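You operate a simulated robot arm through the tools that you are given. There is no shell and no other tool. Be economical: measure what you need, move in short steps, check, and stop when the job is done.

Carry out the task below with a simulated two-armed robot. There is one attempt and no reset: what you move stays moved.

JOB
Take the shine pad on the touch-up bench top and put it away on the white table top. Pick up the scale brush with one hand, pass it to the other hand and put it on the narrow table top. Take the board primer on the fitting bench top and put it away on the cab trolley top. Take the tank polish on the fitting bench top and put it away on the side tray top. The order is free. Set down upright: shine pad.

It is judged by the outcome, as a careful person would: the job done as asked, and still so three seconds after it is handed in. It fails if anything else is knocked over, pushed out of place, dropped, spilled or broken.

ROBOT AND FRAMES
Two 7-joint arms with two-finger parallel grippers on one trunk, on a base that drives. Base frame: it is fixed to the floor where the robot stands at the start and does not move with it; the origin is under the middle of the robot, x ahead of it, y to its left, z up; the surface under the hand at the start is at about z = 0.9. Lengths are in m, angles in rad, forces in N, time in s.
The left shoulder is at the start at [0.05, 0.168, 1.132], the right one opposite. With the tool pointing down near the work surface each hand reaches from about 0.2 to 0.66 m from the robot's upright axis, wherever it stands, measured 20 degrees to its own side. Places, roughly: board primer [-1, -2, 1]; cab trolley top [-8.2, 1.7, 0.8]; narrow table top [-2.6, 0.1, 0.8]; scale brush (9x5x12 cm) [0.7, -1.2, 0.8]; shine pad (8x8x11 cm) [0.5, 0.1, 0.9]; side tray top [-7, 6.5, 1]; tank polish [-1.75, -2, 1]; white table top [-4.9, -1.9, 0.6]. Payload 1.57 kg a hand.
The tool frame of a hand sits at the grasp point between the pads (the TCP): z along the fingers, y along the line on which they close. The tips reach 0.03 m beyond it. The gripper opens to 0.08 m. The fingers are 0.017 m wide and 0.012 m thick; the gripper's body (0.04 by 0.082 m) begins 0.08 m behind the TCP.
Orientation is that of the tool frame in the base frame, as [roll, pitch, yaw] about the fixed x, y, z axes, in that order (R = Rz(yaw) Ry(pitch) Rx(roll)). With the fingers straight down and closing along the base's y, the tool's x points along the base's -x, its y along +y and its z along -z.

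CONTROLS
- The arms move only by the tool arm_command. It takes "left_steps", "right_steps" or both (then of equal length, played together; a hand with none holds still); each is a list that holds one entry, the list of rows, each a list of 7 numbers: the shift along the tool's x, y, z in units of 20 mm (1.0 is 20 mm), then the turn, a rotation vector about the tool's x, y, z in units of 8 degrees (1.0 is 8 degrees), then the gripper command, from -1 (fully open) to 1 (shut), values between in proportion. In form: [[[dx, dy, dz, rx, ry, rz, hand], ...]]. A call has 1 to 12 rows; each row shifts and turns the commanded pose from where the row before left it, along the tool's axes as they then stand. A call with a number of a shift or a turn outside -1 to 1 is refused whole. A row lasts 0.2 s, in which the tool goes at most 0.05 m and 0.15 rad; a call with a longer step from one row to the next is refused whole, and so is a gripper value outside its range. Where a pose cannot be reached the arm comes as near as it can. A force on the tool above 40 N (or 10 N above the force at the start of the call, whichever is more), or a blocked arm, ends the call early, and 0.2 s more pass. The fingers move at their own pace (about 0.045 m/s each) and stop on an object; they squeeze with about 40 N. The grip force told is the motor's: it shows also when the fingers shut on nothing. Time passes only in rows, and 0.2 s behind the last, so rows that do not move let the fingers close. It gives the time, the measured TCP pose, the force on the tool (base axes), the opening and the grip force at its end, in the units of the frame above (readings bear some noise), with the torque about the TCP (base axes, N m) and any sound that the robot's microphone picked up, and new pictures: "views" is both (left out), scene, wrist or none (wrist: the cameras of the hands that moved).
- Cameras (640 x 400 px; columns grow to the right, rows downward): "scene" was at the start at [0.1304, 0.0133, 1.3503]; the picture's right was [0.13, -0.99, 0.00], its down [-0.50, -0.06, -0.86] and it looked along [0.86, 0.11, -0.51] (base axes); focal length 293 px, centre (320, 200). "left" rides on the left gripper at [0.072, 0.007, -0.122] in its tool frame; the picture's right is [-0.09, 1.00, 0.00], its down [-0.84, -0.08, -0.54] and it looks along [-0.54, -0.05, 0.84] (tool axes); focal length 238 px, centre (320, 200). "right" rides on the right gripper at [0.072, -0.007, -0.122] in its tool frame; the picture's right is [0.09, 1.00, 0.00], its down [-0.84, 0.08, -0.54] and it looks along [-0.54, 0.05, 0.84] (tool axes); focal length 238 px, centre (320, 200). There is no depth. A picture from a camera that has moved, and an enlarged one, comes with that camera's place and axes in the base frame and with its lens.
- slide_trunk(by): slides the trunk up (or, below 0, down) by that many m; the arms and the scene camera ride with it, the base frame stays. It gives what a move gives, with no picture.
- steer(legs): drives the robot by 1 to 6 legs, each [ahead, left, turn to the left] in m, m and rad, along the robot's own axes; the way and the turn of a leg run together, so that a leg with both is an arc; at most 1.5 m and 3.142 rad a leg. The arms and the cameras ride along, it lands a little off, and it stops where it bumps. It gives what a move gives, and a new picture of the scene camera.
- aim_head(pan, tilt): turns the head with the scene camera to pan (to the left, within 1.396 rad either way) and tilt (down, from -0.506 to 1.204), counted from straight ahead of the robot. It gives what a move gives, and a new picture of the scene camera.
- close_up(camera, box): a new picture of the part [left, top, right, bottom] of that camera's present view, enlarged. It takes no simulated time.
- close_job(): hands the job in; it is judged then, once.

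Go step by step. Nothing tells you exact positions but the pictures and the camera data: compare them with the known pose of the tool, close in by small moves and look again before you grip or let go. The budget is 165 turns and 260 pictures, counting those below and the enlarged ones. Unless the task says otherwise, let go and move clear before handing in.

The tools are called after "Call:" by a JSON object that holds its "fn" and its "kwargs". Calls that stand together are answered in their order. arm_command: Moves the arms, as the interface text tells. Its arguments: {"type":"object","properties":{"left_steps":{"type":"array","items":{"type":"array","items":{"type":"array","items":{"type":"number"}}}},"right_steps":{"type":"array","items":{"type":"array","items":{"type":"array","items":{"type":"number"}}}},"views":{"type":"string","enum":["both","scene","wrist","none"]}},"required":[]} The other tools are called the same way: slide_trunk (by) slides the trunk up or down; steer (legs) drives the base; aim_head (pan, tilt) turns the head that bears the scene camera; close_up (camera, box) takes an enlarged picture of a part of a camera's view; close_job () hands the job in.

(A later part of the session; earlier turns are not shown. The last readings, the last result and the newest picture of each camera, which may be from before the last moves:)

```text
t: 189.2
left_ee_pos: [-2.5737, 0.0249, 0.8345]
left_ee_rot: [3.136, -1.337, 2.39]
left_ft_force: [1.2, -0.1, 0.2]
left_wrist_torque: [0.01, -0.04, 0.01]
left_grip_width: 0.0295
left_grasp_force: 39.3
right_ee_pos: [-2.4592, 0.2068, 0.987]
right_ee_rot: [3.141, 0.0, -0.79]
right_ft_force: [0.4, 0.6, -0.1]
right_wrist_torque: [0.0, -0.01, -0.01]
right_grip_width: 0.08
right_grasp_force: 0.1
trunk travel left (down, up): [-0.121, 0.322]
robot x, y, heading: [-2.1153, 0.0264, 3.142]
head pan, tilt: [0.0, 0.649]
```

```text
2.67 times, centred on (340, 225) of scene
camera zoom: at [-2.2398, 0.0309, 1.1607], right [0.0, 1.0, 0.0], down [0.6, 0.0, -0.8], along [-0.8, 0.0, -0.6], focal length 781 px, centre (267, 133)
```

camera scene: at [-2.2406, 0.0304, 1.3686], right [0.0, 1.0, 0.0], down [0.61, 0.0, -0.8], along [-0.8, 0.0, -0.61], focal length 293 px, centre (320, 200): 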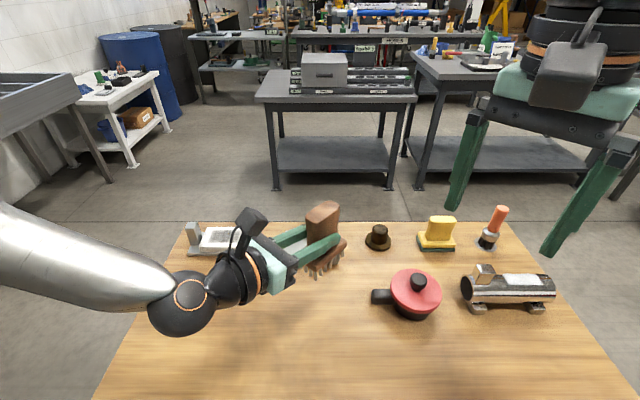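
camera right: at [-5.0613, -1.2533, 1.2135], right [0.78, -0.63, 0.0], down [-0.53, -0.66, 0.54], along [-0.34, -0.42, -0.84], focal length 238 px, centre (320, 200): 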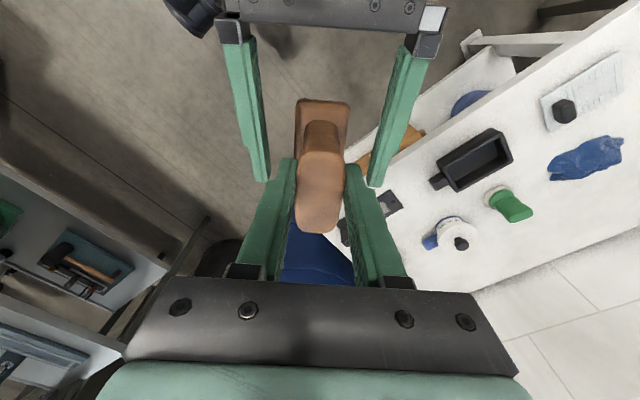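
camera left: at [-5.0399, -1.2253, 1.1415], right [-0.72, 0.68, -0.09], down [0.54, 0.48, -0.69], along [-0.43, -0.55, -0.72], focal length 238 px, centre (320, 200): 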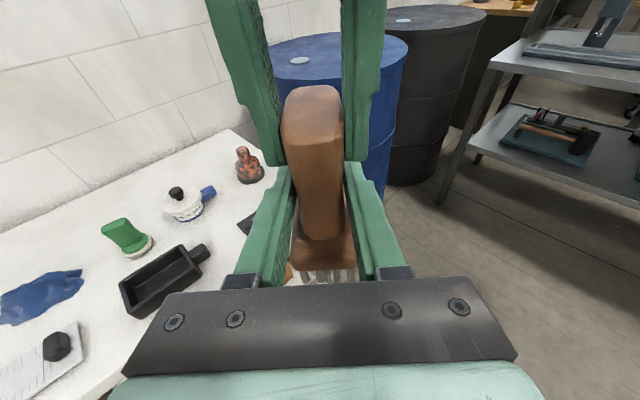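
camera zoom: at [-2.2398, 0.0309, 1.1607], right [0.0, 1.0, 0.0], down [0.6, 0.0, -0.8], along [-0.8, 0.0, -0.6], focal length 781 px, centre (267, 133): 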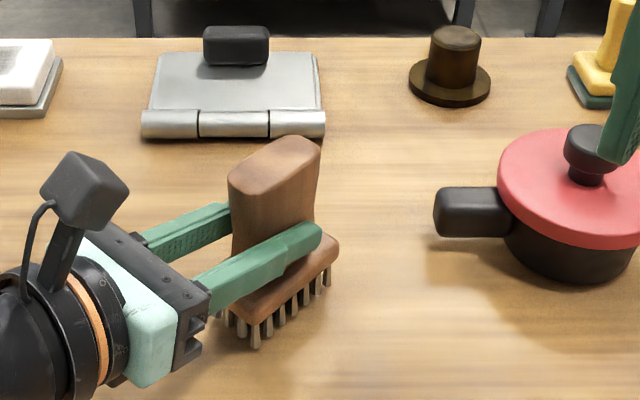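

Call:
{"fn": "slide_trunk", "kwargs": {"by": -0.008}}

Call:
{"fn": "slide_trunk", "kwargs": {"by": -0.006}}

Call:
{"fn": "close_up", "kwargs": {"camera": "scene", "box": [220, 150, 460, 300]}}

```text
t: 189.8
left_ee_pos: [-2.5728, 0.026, 0.8299]
left_ee_rot: [-3.135, -1.344, 2.38]
left_ft_force: [1.0, -1.8, 12.6]
left_wrist_torque: [-0.25, -0.52, 0.02]
left_grip_width: 0.0299
left_grasp_force: 39.4
right_ee_pos: [-2.4581, 0.2067, 0.9782]
right_ee_rot: [-3.14, 0.001, -0.79]
right_ft_force: [0.6, -0.5, 0.0]
right_wrist_torque: [-0.01, 0.0, -0.01]
right_grip_width: 0.0798
right_grasp_force: 0.1
trunk travel left (down, up): [-0.113, 0.33]
robot x, y, heading: [-2.1139, 0.0297, 3.14]
head pan, tilt: [0.0, 0.649]
```

```text
t: 190.3
left_ee_pos: [-2.5737, 0.0252, 0.8278]
left_ee_rot: [-3.117, -1.354, 2.364]
left_ft_force: [0.4, -3.2, 30.4]
left_wrist_torque: [0.28, 0.11, 0.0]
left_grip_width: 0.03
left_grasp_force: 39.1
right_ee_pos: [-2.4576, 0.2059, 0.973]
right_ee_rot: [3.14, 0.002, -0.79]
right_ft_force: [-0.5, -0.9, 0.6]
right_wrist_torque: [0.05, -0.04, 0.0]
right_grip_width: 0.08
right_grasp_force: 0.0
trunk travel left (down, up): [-0.107, 0.336]
robot x, y, heading: [-2.1137, 0.0274, 3.138]
head pan, tilt: [0.0, 0.649]
```

```text
2.67 times, centred on (340, 225) of scene
camera zoom: at [-2.2377, 0.0306, 1.1473], right [0.0, 1.0, 0.0], down [0.6, 0.0, -0.8], along [-0.8, 0.0, -0.6], focal length 781 px, centre (267, 133)
```

zoom: 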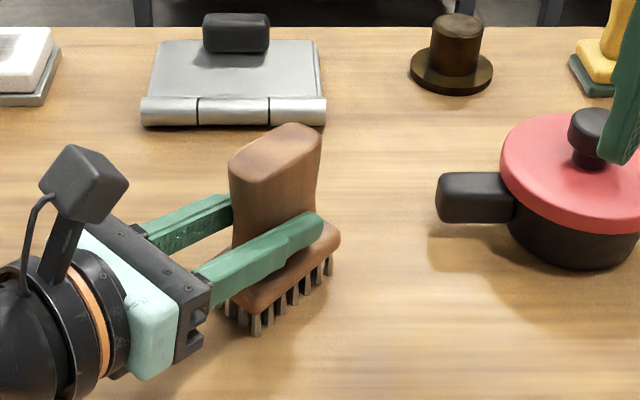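

Contact made. Relieving and releasing.

Call:
{"fn": "slide_trunk", "kwargs": {"by": 0.006}}

Call:
{"fn": "arm_command", "kwargs": {"left_steps": [[[0, 0, 0, 0, 0, 0, 0.6], [0, 0, 0, 0, 0, 0, 0.2], [0, 0, 0, 0, 0, 0, -0.2], [0, 0, 0, 0, 0, 0, -0.6], [0, 0, 0, 0, 0, 0, -1], [0, 0, 0, 0, 0, 0, -1]]]}}

```text
t: 190.9
left_ee_pos: [-2.5739, 0.0249, 0.8277]
left_ee_rot: [3.141, -1.338, 2.386]
left_ft_force: [-7.3, 2.4, 10.1]
left_wrist_torque: [0.7, 0.92, 0.17]
left_grip_width: 0.0297
left_grasp_force: 39.7
right_ee_pos: [-2.4581, 0.2058, 0.9781]
right_ee_rot: [3.141, 0.0, -0.792]
right_ft_force: [-0.5, -0.9, -0.1]
right_wrist_torque: [0.02, 0.02, 0.02]
right_grip_width: 0.08
right_grasp_force: 0.1
trunk travel left (down, up): [-0.113, 0.33]
robot x, y, heading: [-2.1087, 0.0287, 3.138]
head pan, tilt: [0.0, 0.649]
```

```text
t: 192.3
left_ee_pos: [-2.5725, 0.0258, 0.8271]
left_ee_rot: [3.136, -1.337, 2.392]
left_ft_force: [0.2, 0.5, -0.3]
left_wrist_torque: [0.03, -0.05, 0.02]
left_grip_width: 0.08
left_grasp_force: 0.0
right_ee_pos: [-2.4579, 0.2065, 0.9781]
right_ee_rot: [-3.141, 0.0, -0.791]
right_ft_force: [-0.9, 0.8, 0.8]
right_wrist_torque: [0.01, 0.01, -0.01]
right_grip_width: 0.0797
right_grasp_force: 0.1
trunk travel left (down, up): [-0.113, 0.33]
robot x, y, heading: [-2.1159, 0.0273, 3.138]
head pan, tilt: [0.0, 0.649]
camera scene: at [-2.2397, 0.0309, 1.1527], right [0.0, 1.0, 0.0], down [0.6, 0.0, -0.8], along [-0.8, 0.0, -0.6], focal length 293 px, centre (320, 200)
camera left: at [-2.4943, -0.0401, 0.9255], right [0.7, 0.71, -0.09], down [0.47, -0.55, -0.69], along [-0.54, 0.44, -0.72], focal length 238 px, centre (320, 200)
```

scene: 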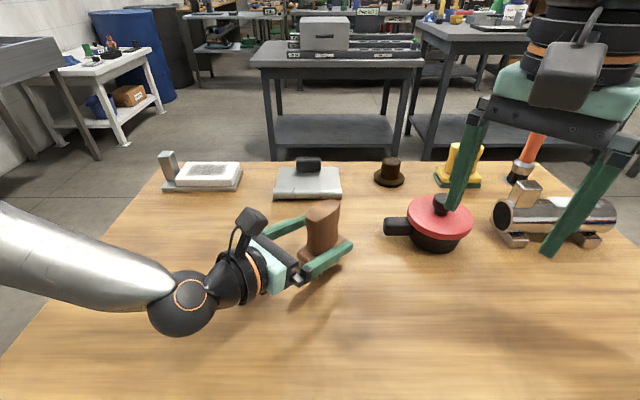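
left: 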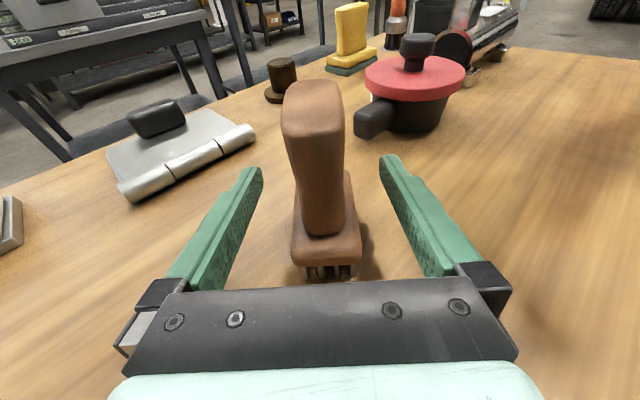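

Brush stands. Retracting left backward along the tool, then raising the trunk.

Call:
{"fn": "arm_command", "kwargs": {"left_steps": [[[0, 0, -1, 0, 0, 0, -1], [0, 0, -1, 0, 0, 0, -1], [0, 0, -1, 0, 0, 0, -1], [0, 0, -1, 0, 0, 0, -1], [0, 0, -1, 0, 0, 0, -1], [0, 0, -1, 0, 0, 0, -1]]], "views": "scene"}}

Call:
{"fn": "slide_trunk", "kwargs": {"by": 0.25}}

```text
t: 193.7
left_ee_pos: [-2.5252, -0.0533, 0.8451]
left_ee_rot: [3.137, -1.337, 2.389]
left_ft_force: [0.9, -0.7, -0.2]
left_wrist_torque: [0.03, 0.01, -0.01]
left_grip_width: 0.0799
left_grasp_force: 0.1
left hand out of reach, approached as far as the arm can: row 4, 5, 6
right_ee_pos: [-2.4586, 0.206, 0.9783]
right_ee_rot: [-3.141, 0.0, -0.791]
right_ft_force: [0.1, 0.5, -0.9]
right_wrist_torque: [0.02, 0.02, -0.02]
right_grip_width: 0.0798
right_grasp_force: 0.1
trunk travel left (down, up): [-0.113, 0.33]
robot x, y, heading: [-2.1142, 0.0293, 3.142]
head pan, tilt: [0.0, 0.649]
camera scene: at [-2.2397, 0.0309, 1.1527], right [0.0, 1.0, 0.0], down [0.6, 0.0, -0.8], along [-0.8, 0.0, -0.6], focal length 293 px, centre (320, 200)
```

scene: 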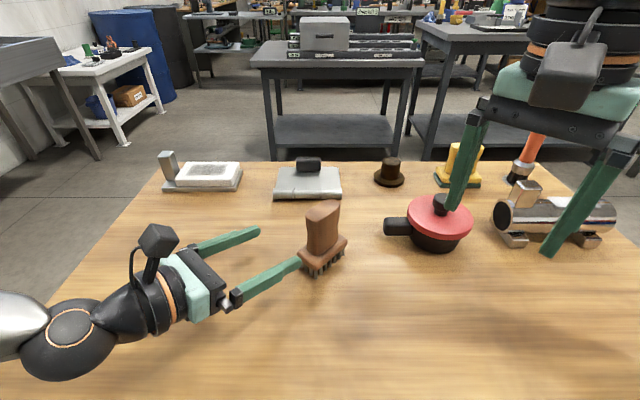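

```text
t: 196.2
left_ee_pos: [-2.5252, -0.0524, 1.0963]
left_ee_rot: [3.136, -1.337, 2.39]
left_ft_force: [-0.1, 0.0, 0.0]
left_wrist_torque: [0.0, -0.03, 0.04]
left_grip_width: 0.0799
left_grasp_force: 0.0
right_ee_pos: [-2.459, 0.2048, 1.2302]
right_ee_rot: [-3.142, 0.001, -0.789]
right_ft_force: [-0.1, 0.5, 0.9]
right_wrist_torque: [-0.01, 0.0, 0.02]
right_grip_width: 0.08
right_grasp_force: 0.1
trunk travel left (down, up): [-0.363, 0.08]
robot x, y, heading: [-2.1116, 0.0293, 3.139]
head pan, tilt: [0.0, 0.649]
```

Brush placed. Now to the fitting bench: strafe back to the corridor, turn to face the bench, and look.

Call:
{"fn": "steer", "kwargs": {"legs": [[0, 0.8, 0], [0, 0, 1.57]]}}

Call:
{"fn": "aim_head", "kwargs": {"pan": 0.5, "tilt": 0.45}}

```text
t: 207.5
left_ee_pos: [-2.0451, -1.1911, 1.0959]
left_ee_rot: [3.138, -1.336, -2.343]
left_ft_force: [0.2, 0.4, -0.3]
left_wrist_torque: [0.0, -0.02, -0.01]
left_grip_width: 0.0802
left_grasp_force: 0.0
right_ee_pos: [-2.3013, -1.1193, 1.2286]
right_ee_rot: [-3.141, 0.001, 0.76]
right_ft_force: [-0.6, -0.2, -1.2]
right_wrist_torque: [0.01, -0.03, 0.0]
right_grip_width: 0.08
right_grasp_force: 0.2
trunk travel left (down, up): [-0.363, 0.08]
robot x, y, heading: [-2.1161, -0.7797, -1.592]
head pan, tilt: [0.0, 0.649]
camera scene: at [-2.1199, -0.9038, 1.4027], right [-1.0, 0.02, 0.0], down [0.01, 0.6, -0.8], along [-0.02, -0.8, -0.6], focal length 293 px, centre (320, 200)
```

scene: 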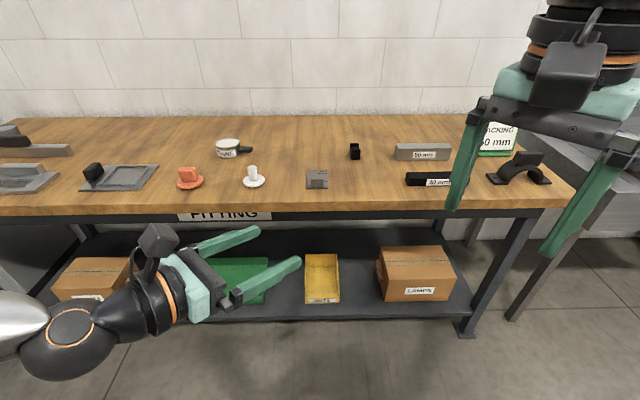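

```text
t: 208.4
left_ee_pos: [-2.045, -1.1918, 1.0954]
left_ee_rot: [3.137, -1.336, -2.343]
left_ft_force: [0.0, 0.6, 0.1]
left_wrist_torque: [-0.03, 0.0, -0.01]
left_grip_width: 0.08
left_grasp_force: 0.0
right_ee_pos: [-2.3022, -1.1199, 1.2286]
right_ee_rot: [3.141, 0.001, 0.76]
right_ft_force: [0.1, 0.2, -0.5]
right_wrist_torque: [0.01, 0.01, -0.01]
right_grip_width: 0.0801
right_grasp_force: 0.1
trunk travel left (down, up): [-0.363, 0.08]
robot x, y, heading: [-2.1182, -0.778, -1.594]
head pan, tilt: [0.499, 0.45]
camera scene: at [-2.0759, -0.8987, 1.4205], right [-0.89, -0.46, 0.0], down [-0.2, 0.39, -0.9], along [0.41, -0.8, -0.44], focal length 293 px, centre (320, 200)
```

scene: 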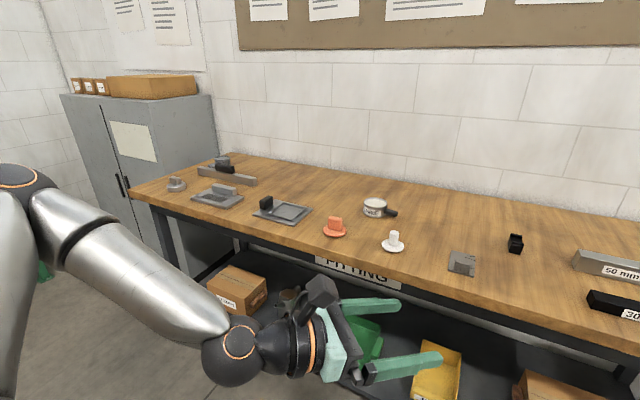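

Call:
{"fn": "close_up", "kwargs": {"camera": "scene", "box": [310, 170, 430, 260]}}

Call:
{"fn": "close_up", "kwargs": {"camera": "scene", "box": [150, 140, 310, 230]}}

```text
4.44 times, centred on (370, 215) of scene
camera zoom: at [-2.0759, -0.8987, 1.4205], right [-0.89, -0.46, 0.0], down [-0.2, 0.39, -0.9], along [0.41, -0.8, -0.44], focal length 1302 px, centre (98, 133)
```

zoom: 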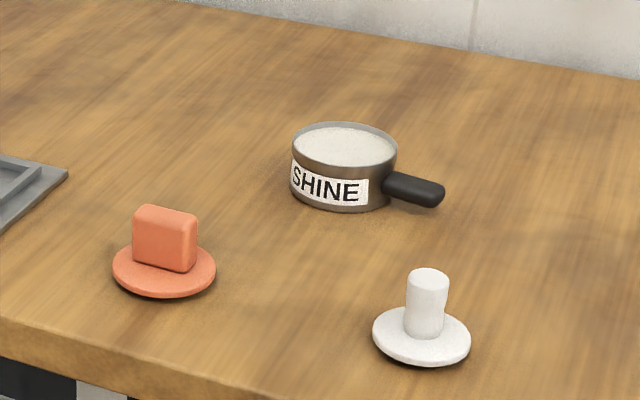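

```text
4.00 times, centred on (230, 185) of scene
camera zoom: at [-2.0759, -0.8987, 1.4205], right [-0.89, -0.46, 0.0], down [-0.2, 0.39, -0.9], along [0.41, -0.8, -0.44], focal length 1172 px, centre (680, 260)
```

zoom: 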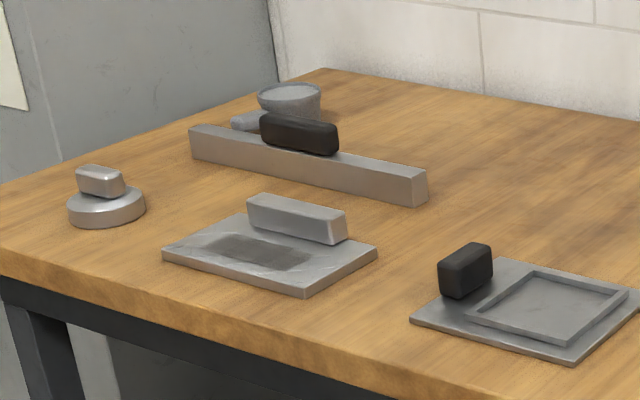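

The fitting bench has a "SHINE" pot near [-1.85, -1.76] (tank polish), and a second pot with handle at the far left near [-1.0, -1.9] (board primer). I'll re-point both hands downward before approaching.

Call:
{"fn": "arm_command", "kwargs": {"left_steps": [[[0, 0, 0, 0, -0.96, 0, -1], [0, 0, 0, 0, -0.96, 0, -1], [0, 0, 0, 0, -0.96, 0, -1], [0, 0, 0, 0, -0.96, 0, -1], [0, 0, 0, 0, -0.96, 0, -1], [0, 0, 0, 0, -0.96, 0, -1], [0, 0, 0, 0, -0.96, 0, -1], [0, 0, 0, 0, -0.96, 0, -1], [0, 0, 0, 0, -0.96, 0, -1], [0, 0, 0, 0, -0.96, 0, -1]]], "right_steps": [[[0, 0, 0, 0, 0, 0.56, -1], [0, 0, 0, 0, 0, 0.56, -1], [0, 0, 0, 0, 0, 0.56, -1], [0, 0, 0, 0, 0, 0.56, -1], [0, 0, 0, 0, 0, 0.56, -1], [0, 0, 0, 0, 0, 0.56, -1], [0, 0, 0, 0, 0, 0.56, -1], [0, 0, 0, 0, 0, 0.56, -1], [0, 0, 0, 0, 0, 0.56, -1], [0, 0, 0, 0, 0, 0.46, -1]]], "views": "none"}}

Call:
{"fn": "arm_command", "kwargs": {"left_steps": [[[0, 0, 0, 0, 0, 1, -1], [0, 0, 0, 0, 0, 1, -1], [0, 0, 0, 0, 0, 1, -1], [0, 0, 0, 0, 0, 1, -1], [0, 0, 0, 0, 0, 1, -1], [0, 0, 0, 0, 0, 1, -1], [0, 0, 0, 0, 0, 1, -1], [0, 0, 0, 0, 0, 1, -1], [0, 0, 0, 0, 0, 1, -1], [0, 0, 0, 0, 0, 1, -1], [0, 0, 0, 0, 0, 1, -1], [0, 0, 0, 0, 0, 1, -1]]], "views": "none"}}

Call:
{"fn": "arm_command", "kwargs": {"left_steps": [[[0, 0, 0, 0, 0, 1, -1], [0, 0, 0, 0, 0, 1, -1], [0, 0, 0, 0, 0, 1, -1], [0, 0, 0, 0, 0, 1, -1], [0, 0, 0, 0, 0, 0.9, -1]]], "views": "none"}}

```text
t: 210.6
left_ee_pos: [-1.8902, -1.2032, 1.1041]
left_ee_rot: [3.136, 0.003, -2.35]
left_ft_force: [0.8, 0.1, 0.4]
left_wrist_torque: [-0.01, -0.01, 0.01]
left_grip_width: 0.0802
left_grasp_force: 0.1
left hand out of reach, approached as far as the arm can: row 2, 3, 4, 5, 7, 8, 9, 10
right_ee_pos: [-2.3024, -1.1194, 1.2273]
right_ee_rot: [-3.141, 0.001, -0.01]
right_ft_force: [-0.4, 0.2, 0.5]
right_wrist_torque: [0.02, 0.03, -0.02]
right_grip_width: 0.0802
right_grasp_force: 0.0
trunk travel left (down, up): [-0.363, 0.08]
robot x, y, heading: [-2.1178, -0.774, -1.593]
head pan, tilt: [0.499, 0.45]
```

```text
t: 213.2
left_ee_pos: [-1.8888, -1.202, 1.1035]
left_ee_rot: [3.138, -0.001, 2.257]
left_ft_force: [1.2, -0.9, -0.2]
left_wrist_torque: [0.01, 0.06, 0.02]
left_grip_width: 0.08
left_grasp_force: 0.1
right_ee_pos: [-2.3017, -1.1203, 1.2283]
right_ee_rot: [3.141, 0.0, -0.007]
right_ft_force: [0.6, -0.3, 0.2]
right_wrist_torque: [0.01, 0.0, 0.02]
right_grip_width: 0.08
right_grasp_force: 0.0
trunk travel left (down, up): [-0.363, 0.08]
robot x, y, heading: [-2.1173, -0.7824, -1.595]
head pan, tilt: [0.499, 0.45]
```

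```text
t: 214.4
left_ee_pos: [-1.8906, -1.2015, 1.1048]
left_ee_rot: [3.141, -0.004, 1.573]
left_ft_force: [0.0, -0.5, -0.7]
left_wrist_torque: [-0.03, 0.01, 0.03]
left_grip_width: 0.08
left_grasp_force: 0.0
right_ee_pos: [-2.3022, -1.121, 1.2278]
right_ee_rot: [-3.141, 0.001, -0.009]
right_ft_force: [-0.2, 0.8, -0.3]
right_wrist_torque: [-0.01, 0.0, 0.01]
right_grip_width: 0.0796
right_grasp_force: 0.2
trunk travel left (down, up): [-0.363, 0.08]
robot x, y, heading: [-2.1226, -0.7789, -1.594]
head pan, tilt: [0.499, 0.45]
```

Call:
{"fn": "slide_trunk", "kwargs": {"by": 0.06}}

Call:
{"fn": "steer", "kwargs": {"legs": [[0, 0.95, 0.02], [0.25, 0, 0]]}}

Call:
{"fn": "aim_head", "kwargs": {"pan": 0.2, "tilt": 0.55}}

```text
t: 215.4
left_ee_pos: [-1.8897, -1.2034, 1.164]
left_ee_rot: [3.141, -0.003, 1.576]
left_ft_force: [-0.2, 0.1, 0.8]
left_wrist_torque: [0.01, 0.05, -0.01]
left_grip_width: 0.0799
left_grasp_force: 0.1
right_ee_pos: [-2.3022, -1.1215, 1.2887]
right_ee_rot: [3.142, -0.001, -0.009]
right_ft_force: [0.4, 0.3, 0.2]
right_wrist_torque: [-0.01, 0.0, 0.02]
right_grip_width: 0.08
right_grasp_force: 0.1
trunk travel left (down, up): [-0.423, 0.02]
robot x, y, heading: [-2.1178, -0.7817, -1.591]
head pan, tilt: [0.499, 0.45]
```

```text
t: 225.5
left_ee_pos: [-0.9401, -1.4648, 1.1644]
left_ee_rot: [3.14, -0.003, 1.59]
left_ft_force: [0.3, 0.1, 0.2]
left_wrist_torque: [0.04, -0.01, 0.02]
left_grip_width: 0.0801
left_grasp_force: 0.0
right_ee_pos: [-1.3522, -1.388, 1.2886]
right_ee_rot: [3.141, 0.0, 0.006]
right_ft_force: [-0.7, -0.3, 0.2]
right_wrist_torque: [0.01, 0.02, 0.0]
right_grip_width: 0.0799
right_grasp_force: 0.1
trunk travel left (down, up): [-0.423, 0.02]
robot x, y, heading: [-1.1734, -1.0406, -1.583]
head pan, tilt: [0.499, 0.45]
camera scene: at [-1.1303, -1.1637, 1.4805], right [-0.88, -0.47, 0.0], down [-0.21, 0.38, -0.9], along [0.42, -0.79, -0.44], focal length 293 px, centre (320, 200)
```

scene: 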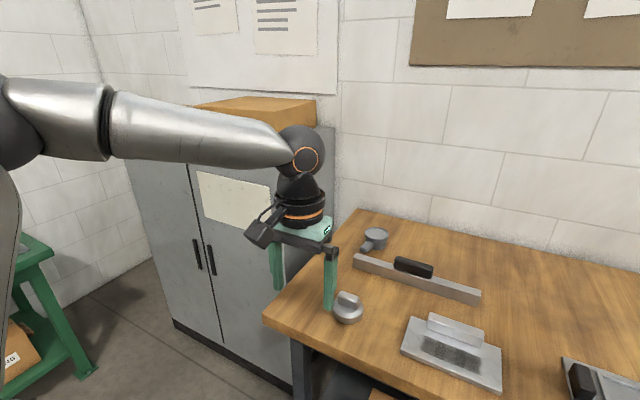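

```text
t: 226.3
left_ee_pos: [-0.9394, -1.4634, 1.1642]
left_ee_rot: [3.139, -0.002, 1.592]
left_ft_force: [0.2, -0.1, 0.0]
left_wrist_torque: [-0.01, -0.03, 0.03]
left_grip_width: 0.0799
left_grasp_force: 0.0
right_ee_pos: [-1.3523, -1.388, 1.2898]
right_ee_rot: [3.141, 0.0, 0.005]
right_ft_force: [0.3, -0.6, 0.0]
right_wrist_torque: [-0.01, -0.02, -0.01]
right_grip_width: 0.08
right_grasp_force: 0.0
trunk travel left (down, up): [-0.423, 0.02]
robot x, y, heading: [-1.1743, -1.045, -1.579]
head pan, tilt: [0.201, 0.55]
camera scene: at [-1.1564, -1.17, 1.4715], right [-0.98, -0.19, 0.0], down [-0.1, 0.51, -0.85], along [0.16, -0.84, -0.52], focal length 293 px, centre (320, 200)
```

scene: 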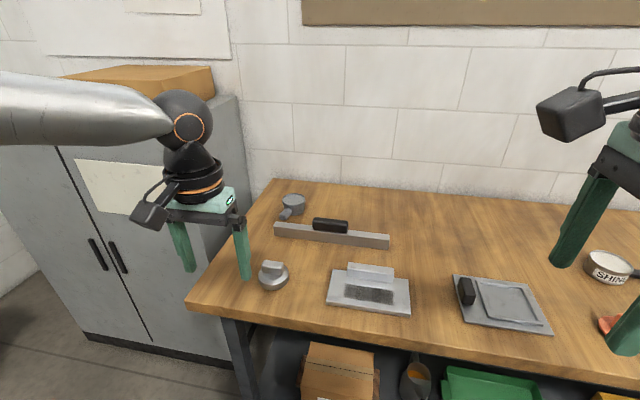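

The primer pot is near [-0.88, -2.04] with its handle toward the robot; bench top ≈0.87, edge y≈-1.59. Moving closer and looking with the wrist camera.

Call:
{"fn": "steer", "kwargs": {"legs": [[0, 0.06, 0], [0.22, 0, 0]]}}

Call:
{"fn": "arm_command", "kwargs": {"left_steps": [[[-0.9, 0, 0, 0, 0, 0, -1], [-0.9, 0, 0, 0, 0, 0, -1], [-0.9, 0, 0, 0, 0, 0, -1], [-0.9, 0, 0, 0, 0, 0, -1], [0, 0, 0, 0, 0, 0, -1]]], "views": "wrist"}}

```text
t: 228.7
left_ee_pos: [-0.8816, -1.6747, 1.1636]
left_ee_rot: [3.14, -0.005, 1.592]
left_ft_force: [1.1, -0.4, 0.5]
left_wrist_torque: [0.01, 0.0, -0.01]
left_grip_width: 0.0799
left_grasp_force: 0.1
right_ee_pos: [-1.2941, -1.5974, 1.2893]
right_ee_rot: [3.141, 0.001, 0.006]
right_ft_force: [-0.6, -0.1, -0.2]
right_wrist_torque: [0.02, 0.02, -0.02]
right_grip_width: 0.0801
right_grasp_force: 0.1
trunk travel left (down, up): [-0.423, 0.02]
robot x, y, heading: [-1.114, -1.2532, -1.582]
head pan, tilt: [0.201, 0.55]
camera scene: at [-1.0986, -1.3803, 1.4714], right [-0.98, -0.19, 0.0], down [-0.1, 0.51, -0.85], along [0.16, -0.84, -0.52], focal length 293 px, centre (320, 200)
```

scene: 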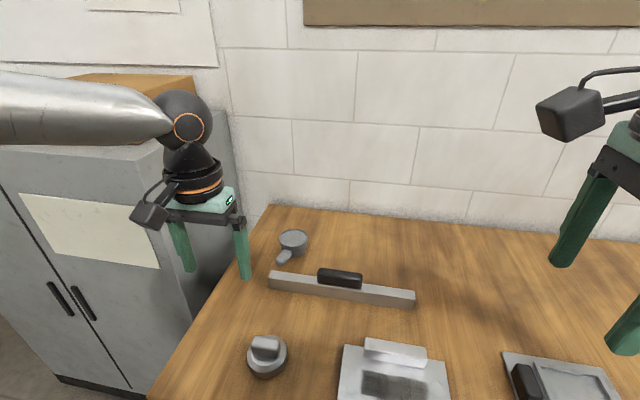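

```text
t: 229.9
left_ee_pos: [-0.8823, -1.7457, 1.1627]
left_ee_rot: [3.14, -0.003, 1.591]
left_ft_force: [0.1, 0.3, -0.2]
left_wrist_torque: [0.03, 0.02, -0.01]
left_grip_width: 0.0798
left_grasp_force: 0.0
right_ee_pos: [-1.2934, -1.5955, 1.2891]
right_ee_rot: [3.141, -0.002, 0.006]
right_ft_force: [0.2, 0.2, -0.3]
right_wrist_torque: [-0.03, 0.0, 0.03]
right_grip_width: 0.0798
right_grasp_force: 0.1
trunk travel left (down, up): [-0.423, 0.02]
robot x, y, heading: [-1.1175, -1.2541, -1.583]
head pan, tilt: [0.201, 0.55]
camera left: at [-0.878, -1.6732, 1.285], right [1.0, -0.07, 0.0], down [-0.06, -0.84, 0.54], along [-0.04, -0.54, -0.84], focal length 238 px, centre (320, 200)
```

left: 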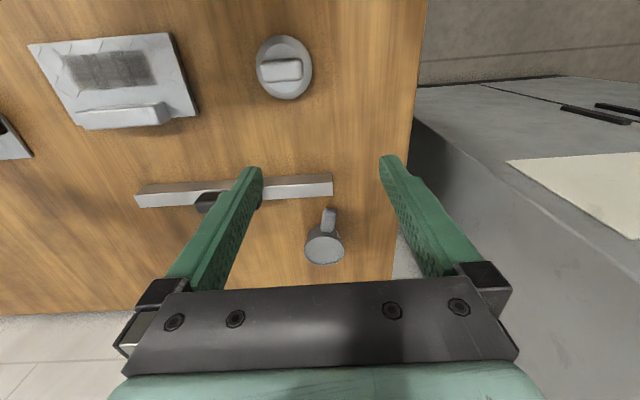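

Call:
{"fn": "close_up", "kwargs": {"camera": "left", "box": [270, 160, 390, 280]}}

Call:
{"fn": "close_up", "kwargs": {"camera": "scene", "box": [240, 210, 360, 300]}}

```text
3.33 times, centred on (330, 220) of left
camera zoom: at [-0.878, -1.6732, 1.285], right [1.0, -0.07, 0.0], down [-0.06, -0.84, 0.54], along [-0.04, -0.54, -0.84], focal length 794 px, centre (287, 133)
```

zoom: 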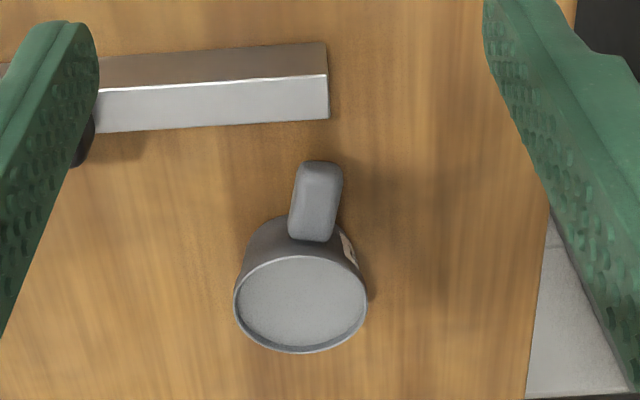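

```text
4.44 times, centred on (300, 255) of scene
camera zoom: at [-1.0986, -1.3791, 1.4716], right [-0.98, -0.19, 0.0], down [-0.1, 0.51, -0.85], along [0.16, -0.84, -0.52], focal length 1302 px, centre (409, -44)
```

zoom: 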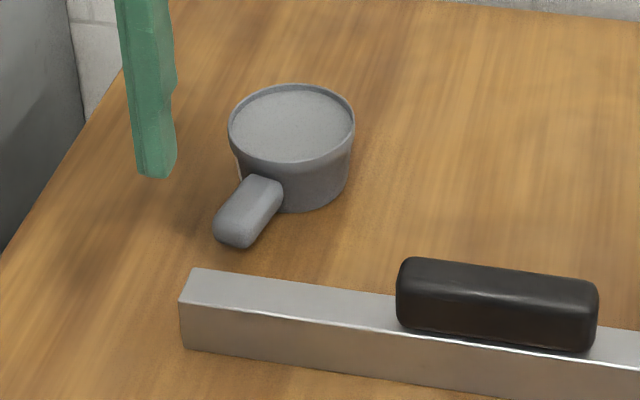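

The handle is near [-0.884, -1.966], pointing toward the robot, rotated ~10°. I'll inch the base in and align the left hand over the handle.

Call:
{"fn": "steer", "kwargs": {"legs": [[0.11, 0.03, 0]]}}

Call:
{"fn": "arm_command", "kwargs": {"left_steps": [[[-0.8, -0.35, 0, 0, 0, 0.65, -1], [-0.8, -0.35, 0, 0, 0, 0.65, -1], [-0.8, -0.35, 0.5, 0, 0, 0, -1], [-0.8, -0.35, 0.5, 0, 0, 0, -1], [-0.8, -0.2, 0.5, 0, 0, 0, -1], [0, 0, 1, 0, 0, 0, -1], [0, 0, 1, 0, 0, 0, -1], [0, 0, 1, 0, 0, 0, -1], [0, 0, 0, 0, 0, 0, -1]]]}}

```text
t: 231.3
left_ee_pos: [-0.856, -1.8543, 1.1628]
left_ee_rot: [3.14, -0.002, 1.586]
left_ft_force: [-0.6, -0.9, -0.1]
left_wrist_torque: [-0.03, 0.01, 0.0]
left_grip_width: 0.0798
left_grasp_force: 0.2
right_ee_pos: [-1.267, -1.705, 1.288]
right_ee_rot: [-3.141, 0.001, 0.0]
right_ft_force: [0.4, -0.1, 0.1]
right_wrist_torque: [-0.03, -0.02, 0.0]
right_grip_width: 0.08
right_grasp_force: 0.1
trunk travel left (down, up): [-0.423, 0.02]
robot x, y, heading: [-1.0868, -1.3604, -1.587]
head pan, tilt: [0.201, 0.55]
stopped in leg 1: the robot was blocked; the commanded pose is now the measured one
camera scene: at [-1.0706, -1.4876, 1.4716], right [-0.98, -0.19, 0.0], down [-0.1, 0.51, -0.85], along [0.16, -0.84, -0.52], focal length 293 px, centre (320, 200)
```

scene: 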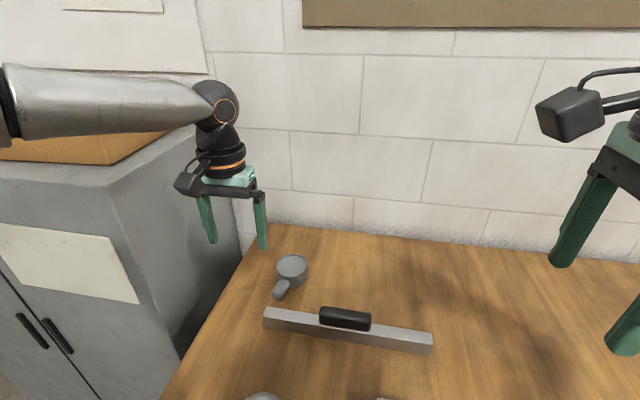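

```text
t: 233.3
left_ee_pos: [-0.8693, -1.8875, 1.0771]
left_ee_rot: [3.141, -0.001, 1.404]
left_ft_force: [-0.7, 0.5, -0.2]
left_wrist_torque: [-0.02, -0.01, 0.0]
left_grip_width: 0.0798
left_grasp_force: 0.0
left hand out of reach, approached as far as the arm can: row 3, 4, 5, 8
right_ee_pos: [-1.2676, -1.7056, 1.2881]
right_ee_rot: [3.14, 0.001, 0.0]
right_ft_force: [-0.1, 0.1, -0.2]
right_wrist_torque: [-0.03, 0.01, -0.02]
right_grip_width: 0.08
right_grasp_force: 0.0
trunk travel left (down, up): [-0.423, 0.02]
robot x, y, heading: [-1.0854, -1.3626, -1.586]
head pan, tilt: [0.201, 0.55]
camera scene: at [-1.0705, -1.4887, 1.4715], right [-0.98, -0.19, 0.0], down [-0.1, 0.51, -0.85], along [0.16, -0.84, -0.52], focal length 293 px, centre (320, 200)
camera left: at [-0.8515, -1.816, 1.1995], right [0.97, -0.26, 0.0], down [-0.22, -0.81, 0.54], along [-0.14, -0.52, -0.84], focal length 238 px, centre (320, 200)
```

scene: 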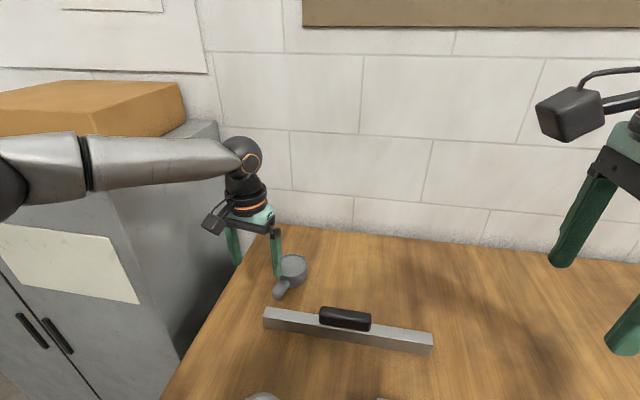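
left: 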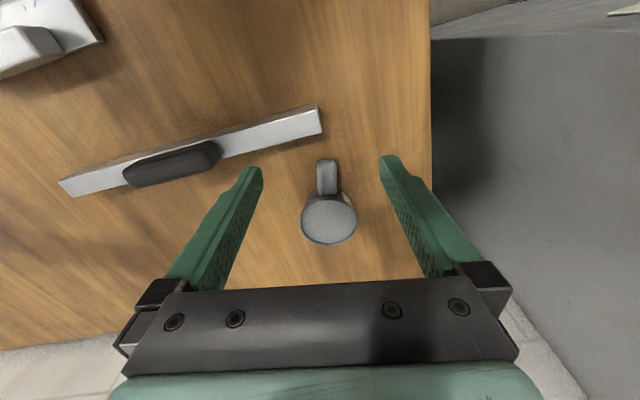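

The left elbow would crowd the cabinet, so I'll use the right hand for the primer instead. Retracting left, re-yawing right, and shifting the base left.

Call:
{"fn": "arm_command", "kwargs": {"left_steps": [[[0, 0, -1, 0, 0, 0, -1], [0, 0, -1, 0, 0, 0, -1], [0, 0, -1, 0, 0, 0, -1], [1, 0, 0, 0, 0, 0, -1], [1, 0, 0, 0, 0, 0, -1], [1, 0, 0, 0, 0, 0, -1], [1, 0, 0, 0, 0, 0, -1], [1, 0, 0, 0, 0, 0, -1], [1, 0, 0, 0, 0, 0, -1], [1, 0, 0, 0, 0, 0, -1], [1, 0, 0, 0, 0, 0, -1], [1, 0, 0, 0, 0, 0, -1]]], "right_steps": [[[0, 0, 0, 0, 0, -0.94, -1], [0, 0, 0, 0, 0, -0.94, -1], [0, 0, 0, 0, 0, -0.94, -1], [0, 0, 0, 0, 0, -0.94, -1], [0, 0, 0, 0, 0, -0.94, -1], [0, 0, 0, 0, 0, -0.94, -1], [0, 0, 0, 0, 0, -0.94, -1], [0, 0, 0, 0, 0, -0.94, -1], [0, 0, 0, 0, 0, -0.94, -1], [0, 0, 0, 0, 0, -0.94, -1], [0, 0, 0, 0, 0, -0.94, -1], [0, 0, 0, 0, 0, -0.94, -1]]], "views": "none"}}

Call:
{"fn": "steer", "kwargs": {"legs": [[-0.15, 0, 0.01], [0, 0.4, 0]]}}

Call:
{"fn": "aim_head", "kwargs": {"pan": -0.25, "tilt": 0.6}}

```text
t: 235.9
left_ee_pos: [-0.8415, -1.711, 1.1402]
left_ee_rot: [-3.141, -0.005, 1.406]
left_ft_force: [-0.3, -0.3, 0.3]
left_wrist_torque: [-0.02, -0.05, 0.01]
left_grip_width: 0.08
left_grasp_force: 0.0
right_ee_pos: [-1.2669, -1.7052, 1.289]
right_ee_rot: [-3.141, 0.0, 1.579]
right_ft_force: [-1.1, 0.1, 0.0]
right_wrist_torque: [-0.02, -0.02, 0.0]
right_grip_width: 0.0802
right_grasp_force: 0.1
trunk travel left (down, up): [-0.423, 0.02]
robot x, y, heading: [-1.089, -1.3603, -1.583]
head pan, tilt: [0.201, 0.55]
```

```text
t: 240.8
left_ee_pos: [-0.4525, -1.5591, 1.1398]
left_ee_rot: [3.14, -0.004, 1.415]
left_ft_force: [-0.3, 0.1, -0.9]
left_wrist_torque: [-0.02, -0.01, 0.0]
left_grip_width: 0.0799
left_grasp_force: 0.0
right_ee_pos: [-0.8798, -1.5596, 1.2891]
right_ee_rot: [-3.141, -0.001, 1.585]
right_ft_force: [-0.5, -0.5, 0.5]
right_wrist_torque: [0.0, 0.03, -0.02]
right_grip_width: 0.0801
right_grasp_force: 0.1
trunk travel left (down, up): [-0.423, 0.02]
robot x, y, heading: [-0.7013, -1.2107, -1.569]
head pan, tilt: [0.201, 0.55]
camera scene: at [-0.6847, -1.3389, 1.4715], right [-0.98, -0.2, 0.0], down [-0.1, 0.51, -0.85], along [0.17, -0.84, -0.52], focal length 293 px, centre (320, 200)
```

scene: 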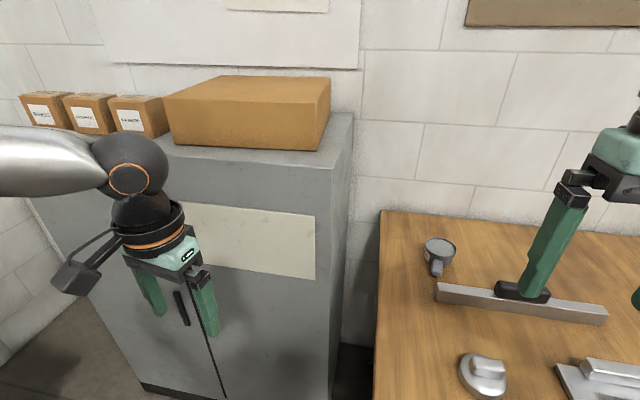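

```text
t: 241.7
left_ee_pos: [-0.4529, -1.5584, 1.1386]
left_ee_rot: [3.139, -0.004, 1.413]
left_ft_force: [0.5, -0.4, 0.3]
left_wrist_torque: [0.01, 0.01, 0.0]
left_grip_width: 0.08
left_grasp_force: 0.0
right_ee_pos: [-0.8799, -1.558, 1.2889]
right_ee_rot: [-3.142, 0.002, 1.585]
right_ft_force: [-0.2, -1.1, 0.0]
right_wrist_torque: [-0.01, 0.04, -0.03]
right_grip_width: 0.0801
right_grasp_force: 0.1
trunk travel left (down, up): [-0.423, 0.02]
robot x, y, heading: [-0.7042, -1.2133, -1.572]
head pan, tilt: [-0.25, 0.6]
camera scene: at [-0.7245, -1.3364, 1.467], right [-0.97, 0.25, 0.0], down [0.14, 0.55, -0.83], along [-0.21, -0.8, -0.56], focal length 293 px, centre (320, 200)
```

scene: 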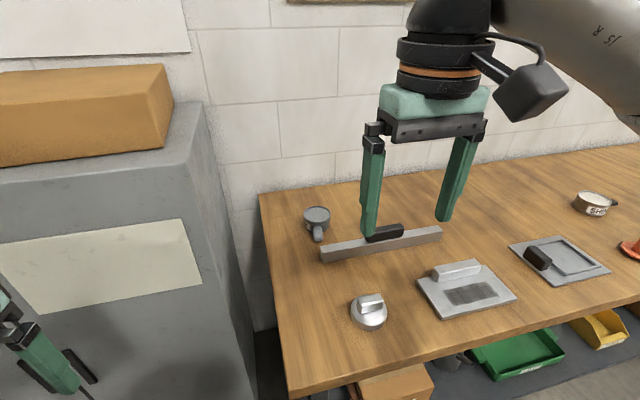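

Call:
{"fn": "steer", "kwargs": {"legs": [[0.12, 0, 0]]}}

Call:
{"fn": "slide_trunk", "kwargs": {"by": -0.1}}

Call:
{"fn": "arm_command", "kwargs": {"right_steps": [[[-0.9, 0, 0.4, 0, 0, 0.65, -1], [-0.9, 0, 0.4, 0, 0, 0.65, -1], [-0.9, 0, 0.4, 0, 0, 0, -1], [-0.9, 0, 0.4, 0, 0, 0, -1], [-0.9, 0, 0.6, 0, 0, 0, -1], [-0.9, 0, 0.6, 0, 0, 0, -1], [-0.9, 0, 0.6, 0, 0, 0, -1], [-0.9, 0, 0.6, 0, 0, 0, -1], [-0.9, 0, 0.6, 0, 0, 0, -1], [-0.9, 0, 0.6, 0, 0, 0, -1], [-0.9, 0, 0.6, 0, 0, 0, -1], [0, 0, 0, 0, 0, 0, -1]]]}}

```text
t: 243.0
left_ee_pos: [-0.4528, -1.6848, 1.1388]
left_ee_rot: [3.14, -0.004, 1.412]
left_ft_force: [0.2, -0.4, 0.3]
left_wrist_torque: [0.0, -0.01, 0.03]
left_grip_width: 0.0798
left_grasp_force: 0.0
right_ee_pos: [-0.8804, -1.6826, 1.2887]
right_ee_rot: [3.141, -0.003, 1.586]
right_ft_force: [0.3, -0.1, -0.8]
right_wrist_torque: [0.03, -0.01, -0.01]
right_grip_width: 0.0798
right_grasp_force: 0.1
trunk travel left (down, up): [-0.423, 0.02]
robot x, y, heading: [-0.7045, -1.335, -1.574]
head pan, tilt: [-0.25, 0.6]
camera scene: at [-0.7249, -1.4617, 1.4669], right [-0.97, 0.25, 0.0], down [0.14, 0.55, -0.82], along [-0.21, -0.8, -0.57], focal length 293 px, centre (320, 200)
```

scene: 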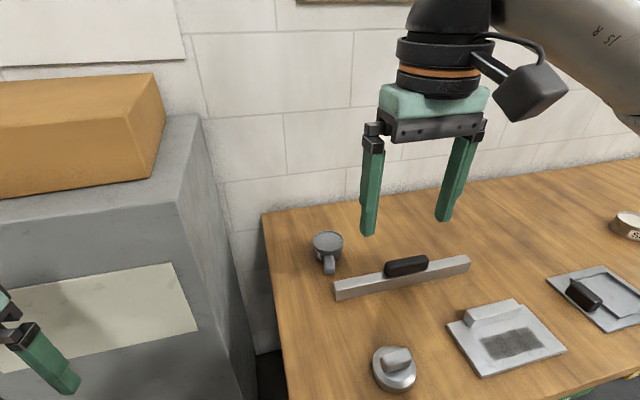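

```text
t: 244.3
left_ee_pos: [-0.4523, -1.6832, 1.04]
left_ee_rot: [3.139, -0.002, 1.413]
left_ft_force: [0.4, 0.1, 0.1]
left_wrist_torque: [-0.01, 0.0, -0.01]
left_grip_width: 0.0799
left_grasp_force: 0.1
right_ee_pos: [-0.8795, -1.6825, 1.1887]
right_ee_rot: [3.141, -0.001, 1.588]
right_ft_force: [0.2, 0.1, 0.2]
right_wrist_torque: [-0.02, 0.01, 0.03]
right_grip_width: 0.08
right_grasp_force: 0.1
trunk travel left (down, up): [-0.323, 0.12]
robot x, y, heading: [-0.7052, -1.3364, -1.576]
head pan, tilt: [-0.25, 0.6]
```

```text
t: 246.9
left_ee_pos: [-0.4514, -1.6839, 1.0389]
left_ee_rot: [3.139, -0.003, 1.414]
left_ft_force: [-1.1, -0.6, 0.5]
left_wrist_torque: [0.03, 0.0, 0.03]
left_grip_width: 0.08
left_grasp_force: 0.1
right_ee_pos: [-0.9083, -1.8774, 1.0714]
right_ee_rot: [3.14, 0.0, 1.405]
right_ft_force: [-0.2, 0.5, 0.0]
right_wrist_torque: [-0.02, 0.0, 0.03]
right_grip_width: 0.0801
right_grasp_force: 0.0
trunk travel left (down, up): [-0.323, 0.12]
robot x, y, heading: [-0.7027, -1.3369, -1.574]
head pan, tilt: [-0.25, 0.6]
camera scene: at [-0.7249, -1.4605, 1.367], right [-0.97, 0.25, 0.0], down [0.14, 0.55, -0.83], along [-0.21, -0.8, -0.56], focal length 293 px, centre (320, 200)
camera right: at [-0.9025, -1.8059, 1.194], right [1.0, -0.07, 0.0], down [-0.06, -0.84, 0.54], along [-0.04, -0.54, -0.84], focal length 238 px, centre (320, 200)
```

scene: 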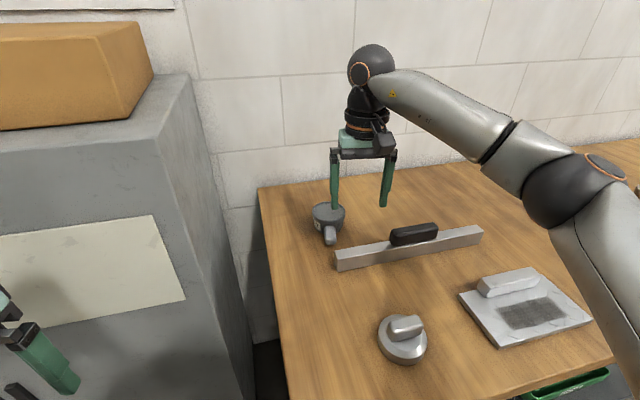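
right: 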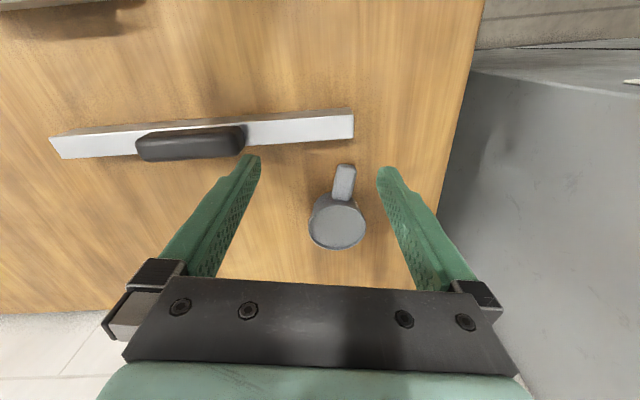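

Call:
{"fn": "arm_command", "kwargs": {"right_steps": [[[-0.86, 0.38, 0.4, 0, 0, 0, -1], [-0.86, 0.38, 0.4, 0, 0, 0, -1], [-0.86, 0.38, 0.8, 0, 0, 0, -1], [-0.86, 0.38, 0.8, 0, 0, 0, -1], [-0.86, 0.38, 0.8, 0, 0, 0.5, -1], [0, 0, 0.8, 0, 0, 0, -1], [0, 0, 0.8, 0, 0, 0, -1], [0, 0, 0, 0, 0, 0, -1]]]}}

Call:
{"fn": "close_up", "kwargs": {"camera": "scene", "box": [260, 140, 420, 260]}}

```text
t: 248.7
left_ee_pos: [-0.4525, -1.6822, 1.0393]
left_ee_rot: [3.14, -0.005, 1.415]
left_ft_force: [-0.3, 0.0, 0.1]
left_wrist_torque: [0.05, -0.01, 0.01]
left_grip_width: 0.08
left_grasp_force: 0.1
right_ee_pos: [-0.8871, -1.9603, 0.9787]
right_ee_rot: [3.142, 0.0, 1.335]
right_ft_force: [-0.1, 0.1, -0.1]
right_wrist_torque: [0.01, 0.0, 0.05]
right_grip_width: 0.0802
right_grasp_force: 0.0
right hand out of reach, approached as far as the arm can: row 5
trunk travel left (down, up): [-0.323, 0.12]
robot x, y, heading: [-0.7036, -1.3354, -1.575]
head pan, tilt: [-0.25, 0.6]
camera scene: at [-0.7248, -1.4606, 1.367], right [-0.97, 0.25, 0.0], down [0.14, 0.55, -0.83], along [-0.21, -0.8, -0.56], focal length 293 px, centre (320, 200)
camera right: at [-0.8761, -1.8883, 1.0991], right [0.99, -0.14, 0.0], down [-0.12, -0.83, 0.54], along [-0.08, -0.54, -0.84], focal length 238 px, centre (320, 200)
```

scene: 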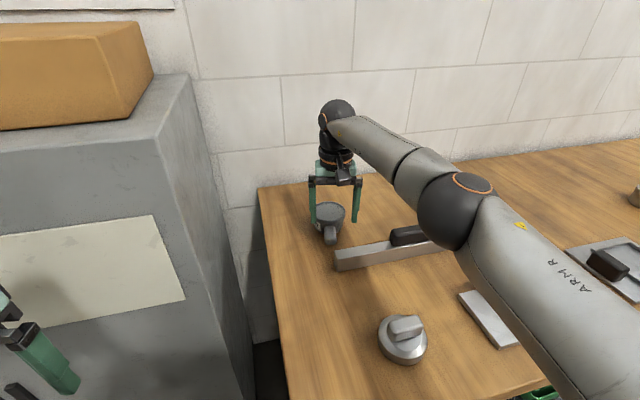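
right: 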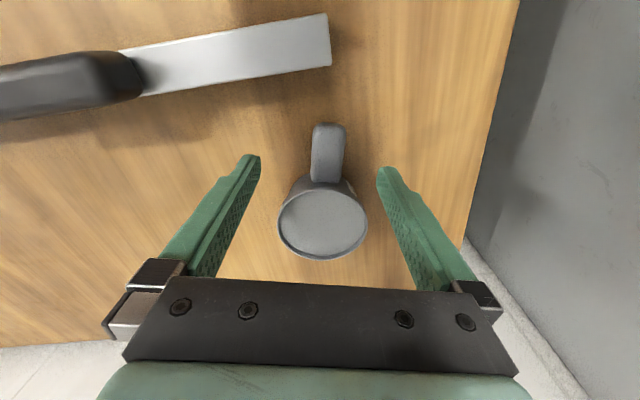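

```text
3.33 times, centred on (340, 200) of scene
camera zoom: at [-0.7248, -1.4606, 1.367], right [-0.97, 0.25, 0.0], down [0.14, 0.55, -0.83], along [-0.21, -0.8, -0.56], focal length 976 px, centre (253, 200)
```

zoom: 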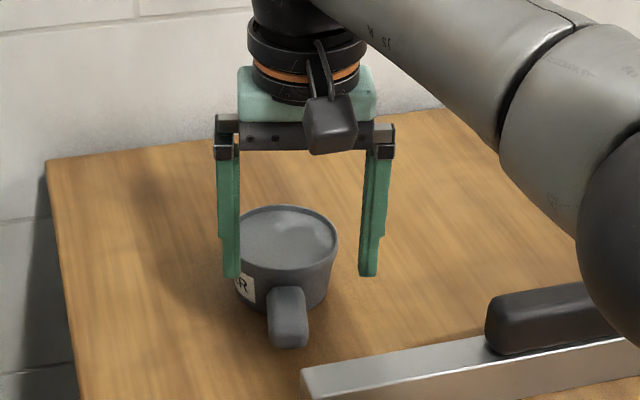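

"…R" label visible: this is the primer. Fine-aligning and descending onto the handle.

Call:
{"fn": "arm_command", "kwargs": {"right_steps": [[[-0.5, 0.25, 0.5, 0, 0, 0, -1], [0, 0, 0.9, 0, 0, 0, -1], [0, 0, 0.9, 0, 0, 0, -1], [0, 0, 0.9, 0, 0, 0, -1], [0, 0, 0, 0, 0, 0, -1]]]}}

Call:
{"fn": "close_up", "kwargs": {"camera": "scene", "box": [260, 160, 420, 280]}}

```text
t: 249.9
left_ee_pos: [-0.4535, -1.684, 1.0395]
left_ee_rot: [3.141, -0.003, 1.413]
left_ft_force: [-0.6, 0.0, 1.0]
left_wrist_torque: [-0.03, 0.0, 0.0]
left_grip_width: 0.08
left_grasp_force: 0.1
right_ee_pos: [-0.8852, -1.9623, 0.9177]
right_ee_rot: [3.141, 0.0, 1.334]
right_ft_force: [0.1, -0.1, 0.1]
right_wrist_torque: [0.03, -0.02, -0.01]
right_grip_width: 0.08
right_grasp_force: 0.0
right hand out of reach, approached as far as the arm can: row 1
trunk travel left (down, up): [-0.323, 0.12]
robot x, y, heading: [-0.7059, -1.3376, -1.574]
head pan, tilt: [-0.25, 0.6]
camera scene: at [-0.7249, -1.4606, 1.367], right [-0.97, 0.25, 0.0], down [0.14, 0.55, -0.83], along [-0.21, -0.8, -0.56], focal length 293 px, centre (320, 200)
camera right: at [-0.8751, -1.8907, 1.0395], right [0.99, -0.14, 0.0], down [-0.12, -0.83, 0.54], along [-0.08, -0.54, -0.84], focal length 238 px, centre (320, 200)
```

scene: 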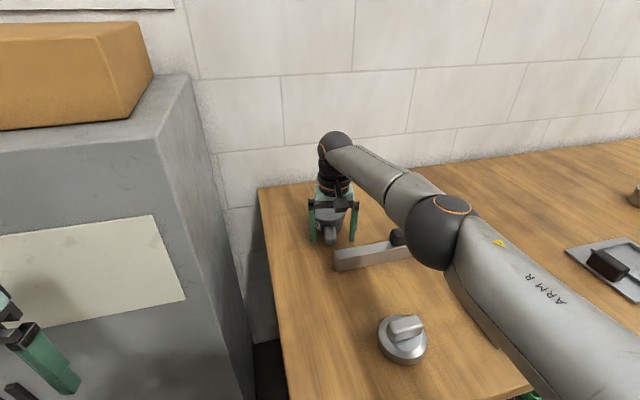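
right: 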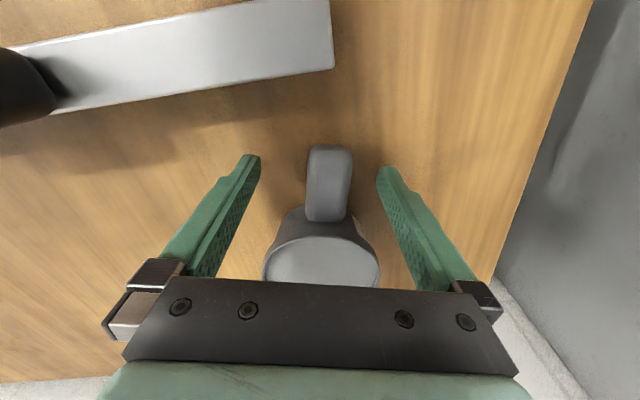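

```text
3.33 times, centred on (340, 220) of scene
camera zoom: at [-0.7249, -1.4606, 1.367], right [-0.97, 0.25, 0.0], down [0.14, 0.55, -0.83], along [-0.21, -0.8, -0.56], focal length 976 px, centre (253, 133)
```

zoom: 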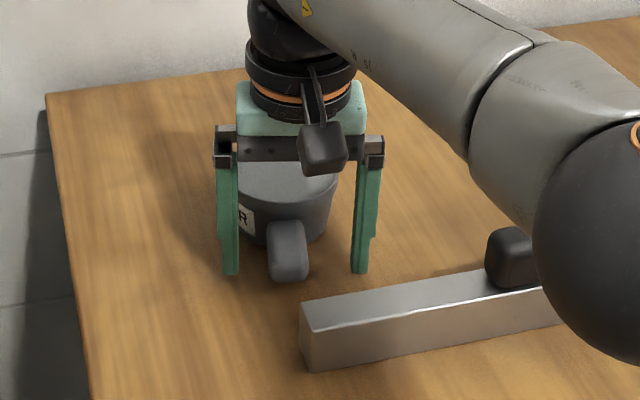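

Call:
{"fn": "arm_command", "kwargs": {"right_steps": [[[-0.2, 0.1, 0.3, 0, 0, 0, -1], [0, 0, 0, 0, 0, 0, 1], [0, 0, 0, 0, 0, 0, 1], [0, 0, 0, 0, 0, 0, 1], [0, 0, 0, 0, 0, 0, 1], [0, 0, 0, 0, 0, 0, 1], [0, 0, 0, 0, 0, 0, 1]]], "views": "wrist"}}

```text
t: 251.5
left_ee_pos: [-0.4534, -1.6826, 1.0397]
left_ee_rot: [3.14, -0.003, 1.415]
left_ft_force: [0.4, 0.3, 0.0]
left_wrist_torque: [0.0, 0.02, 0.01]
left_grip_width: 0.08
left_grasp_force: 0.1
right_ee_pos: [-0.8838, -1.9617, 0.9115]
right_ee_rot: [3.14, -0.001, 1.334]
right_ft_force: [1.5, -0.3, -0.1]
right_wrist_torque: [-0.01, 0.0, 0.06]
right_grip_width: 0.0277
right_grasp_force: 37.7
right hand out of reach, approached as far as the arm can: row 1
trunk travel left (down, up): [-0.323, 0.12]
robot x, y, heading: [-0.7037, -1.3396, -1.571]
head pan, tilt: [-0.25, 0.6]
camera right: at [-0.8743, -1.8902, 1.0333], right [0.99, -0.14, 0.0], down [-0.12, -0.83, 0.54], along [-0.08, -0.54, -0.84], focal length 238 px, centre (320, 200)
```

right: 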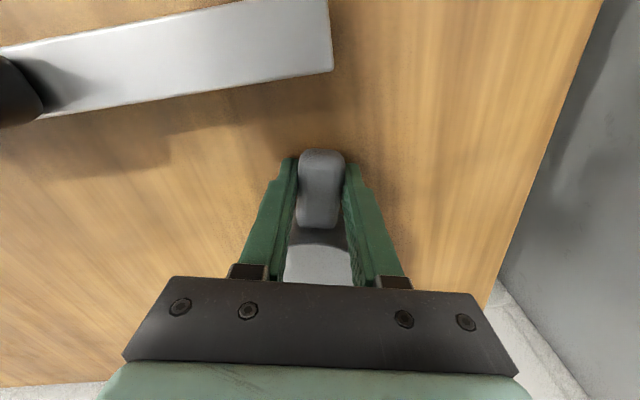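

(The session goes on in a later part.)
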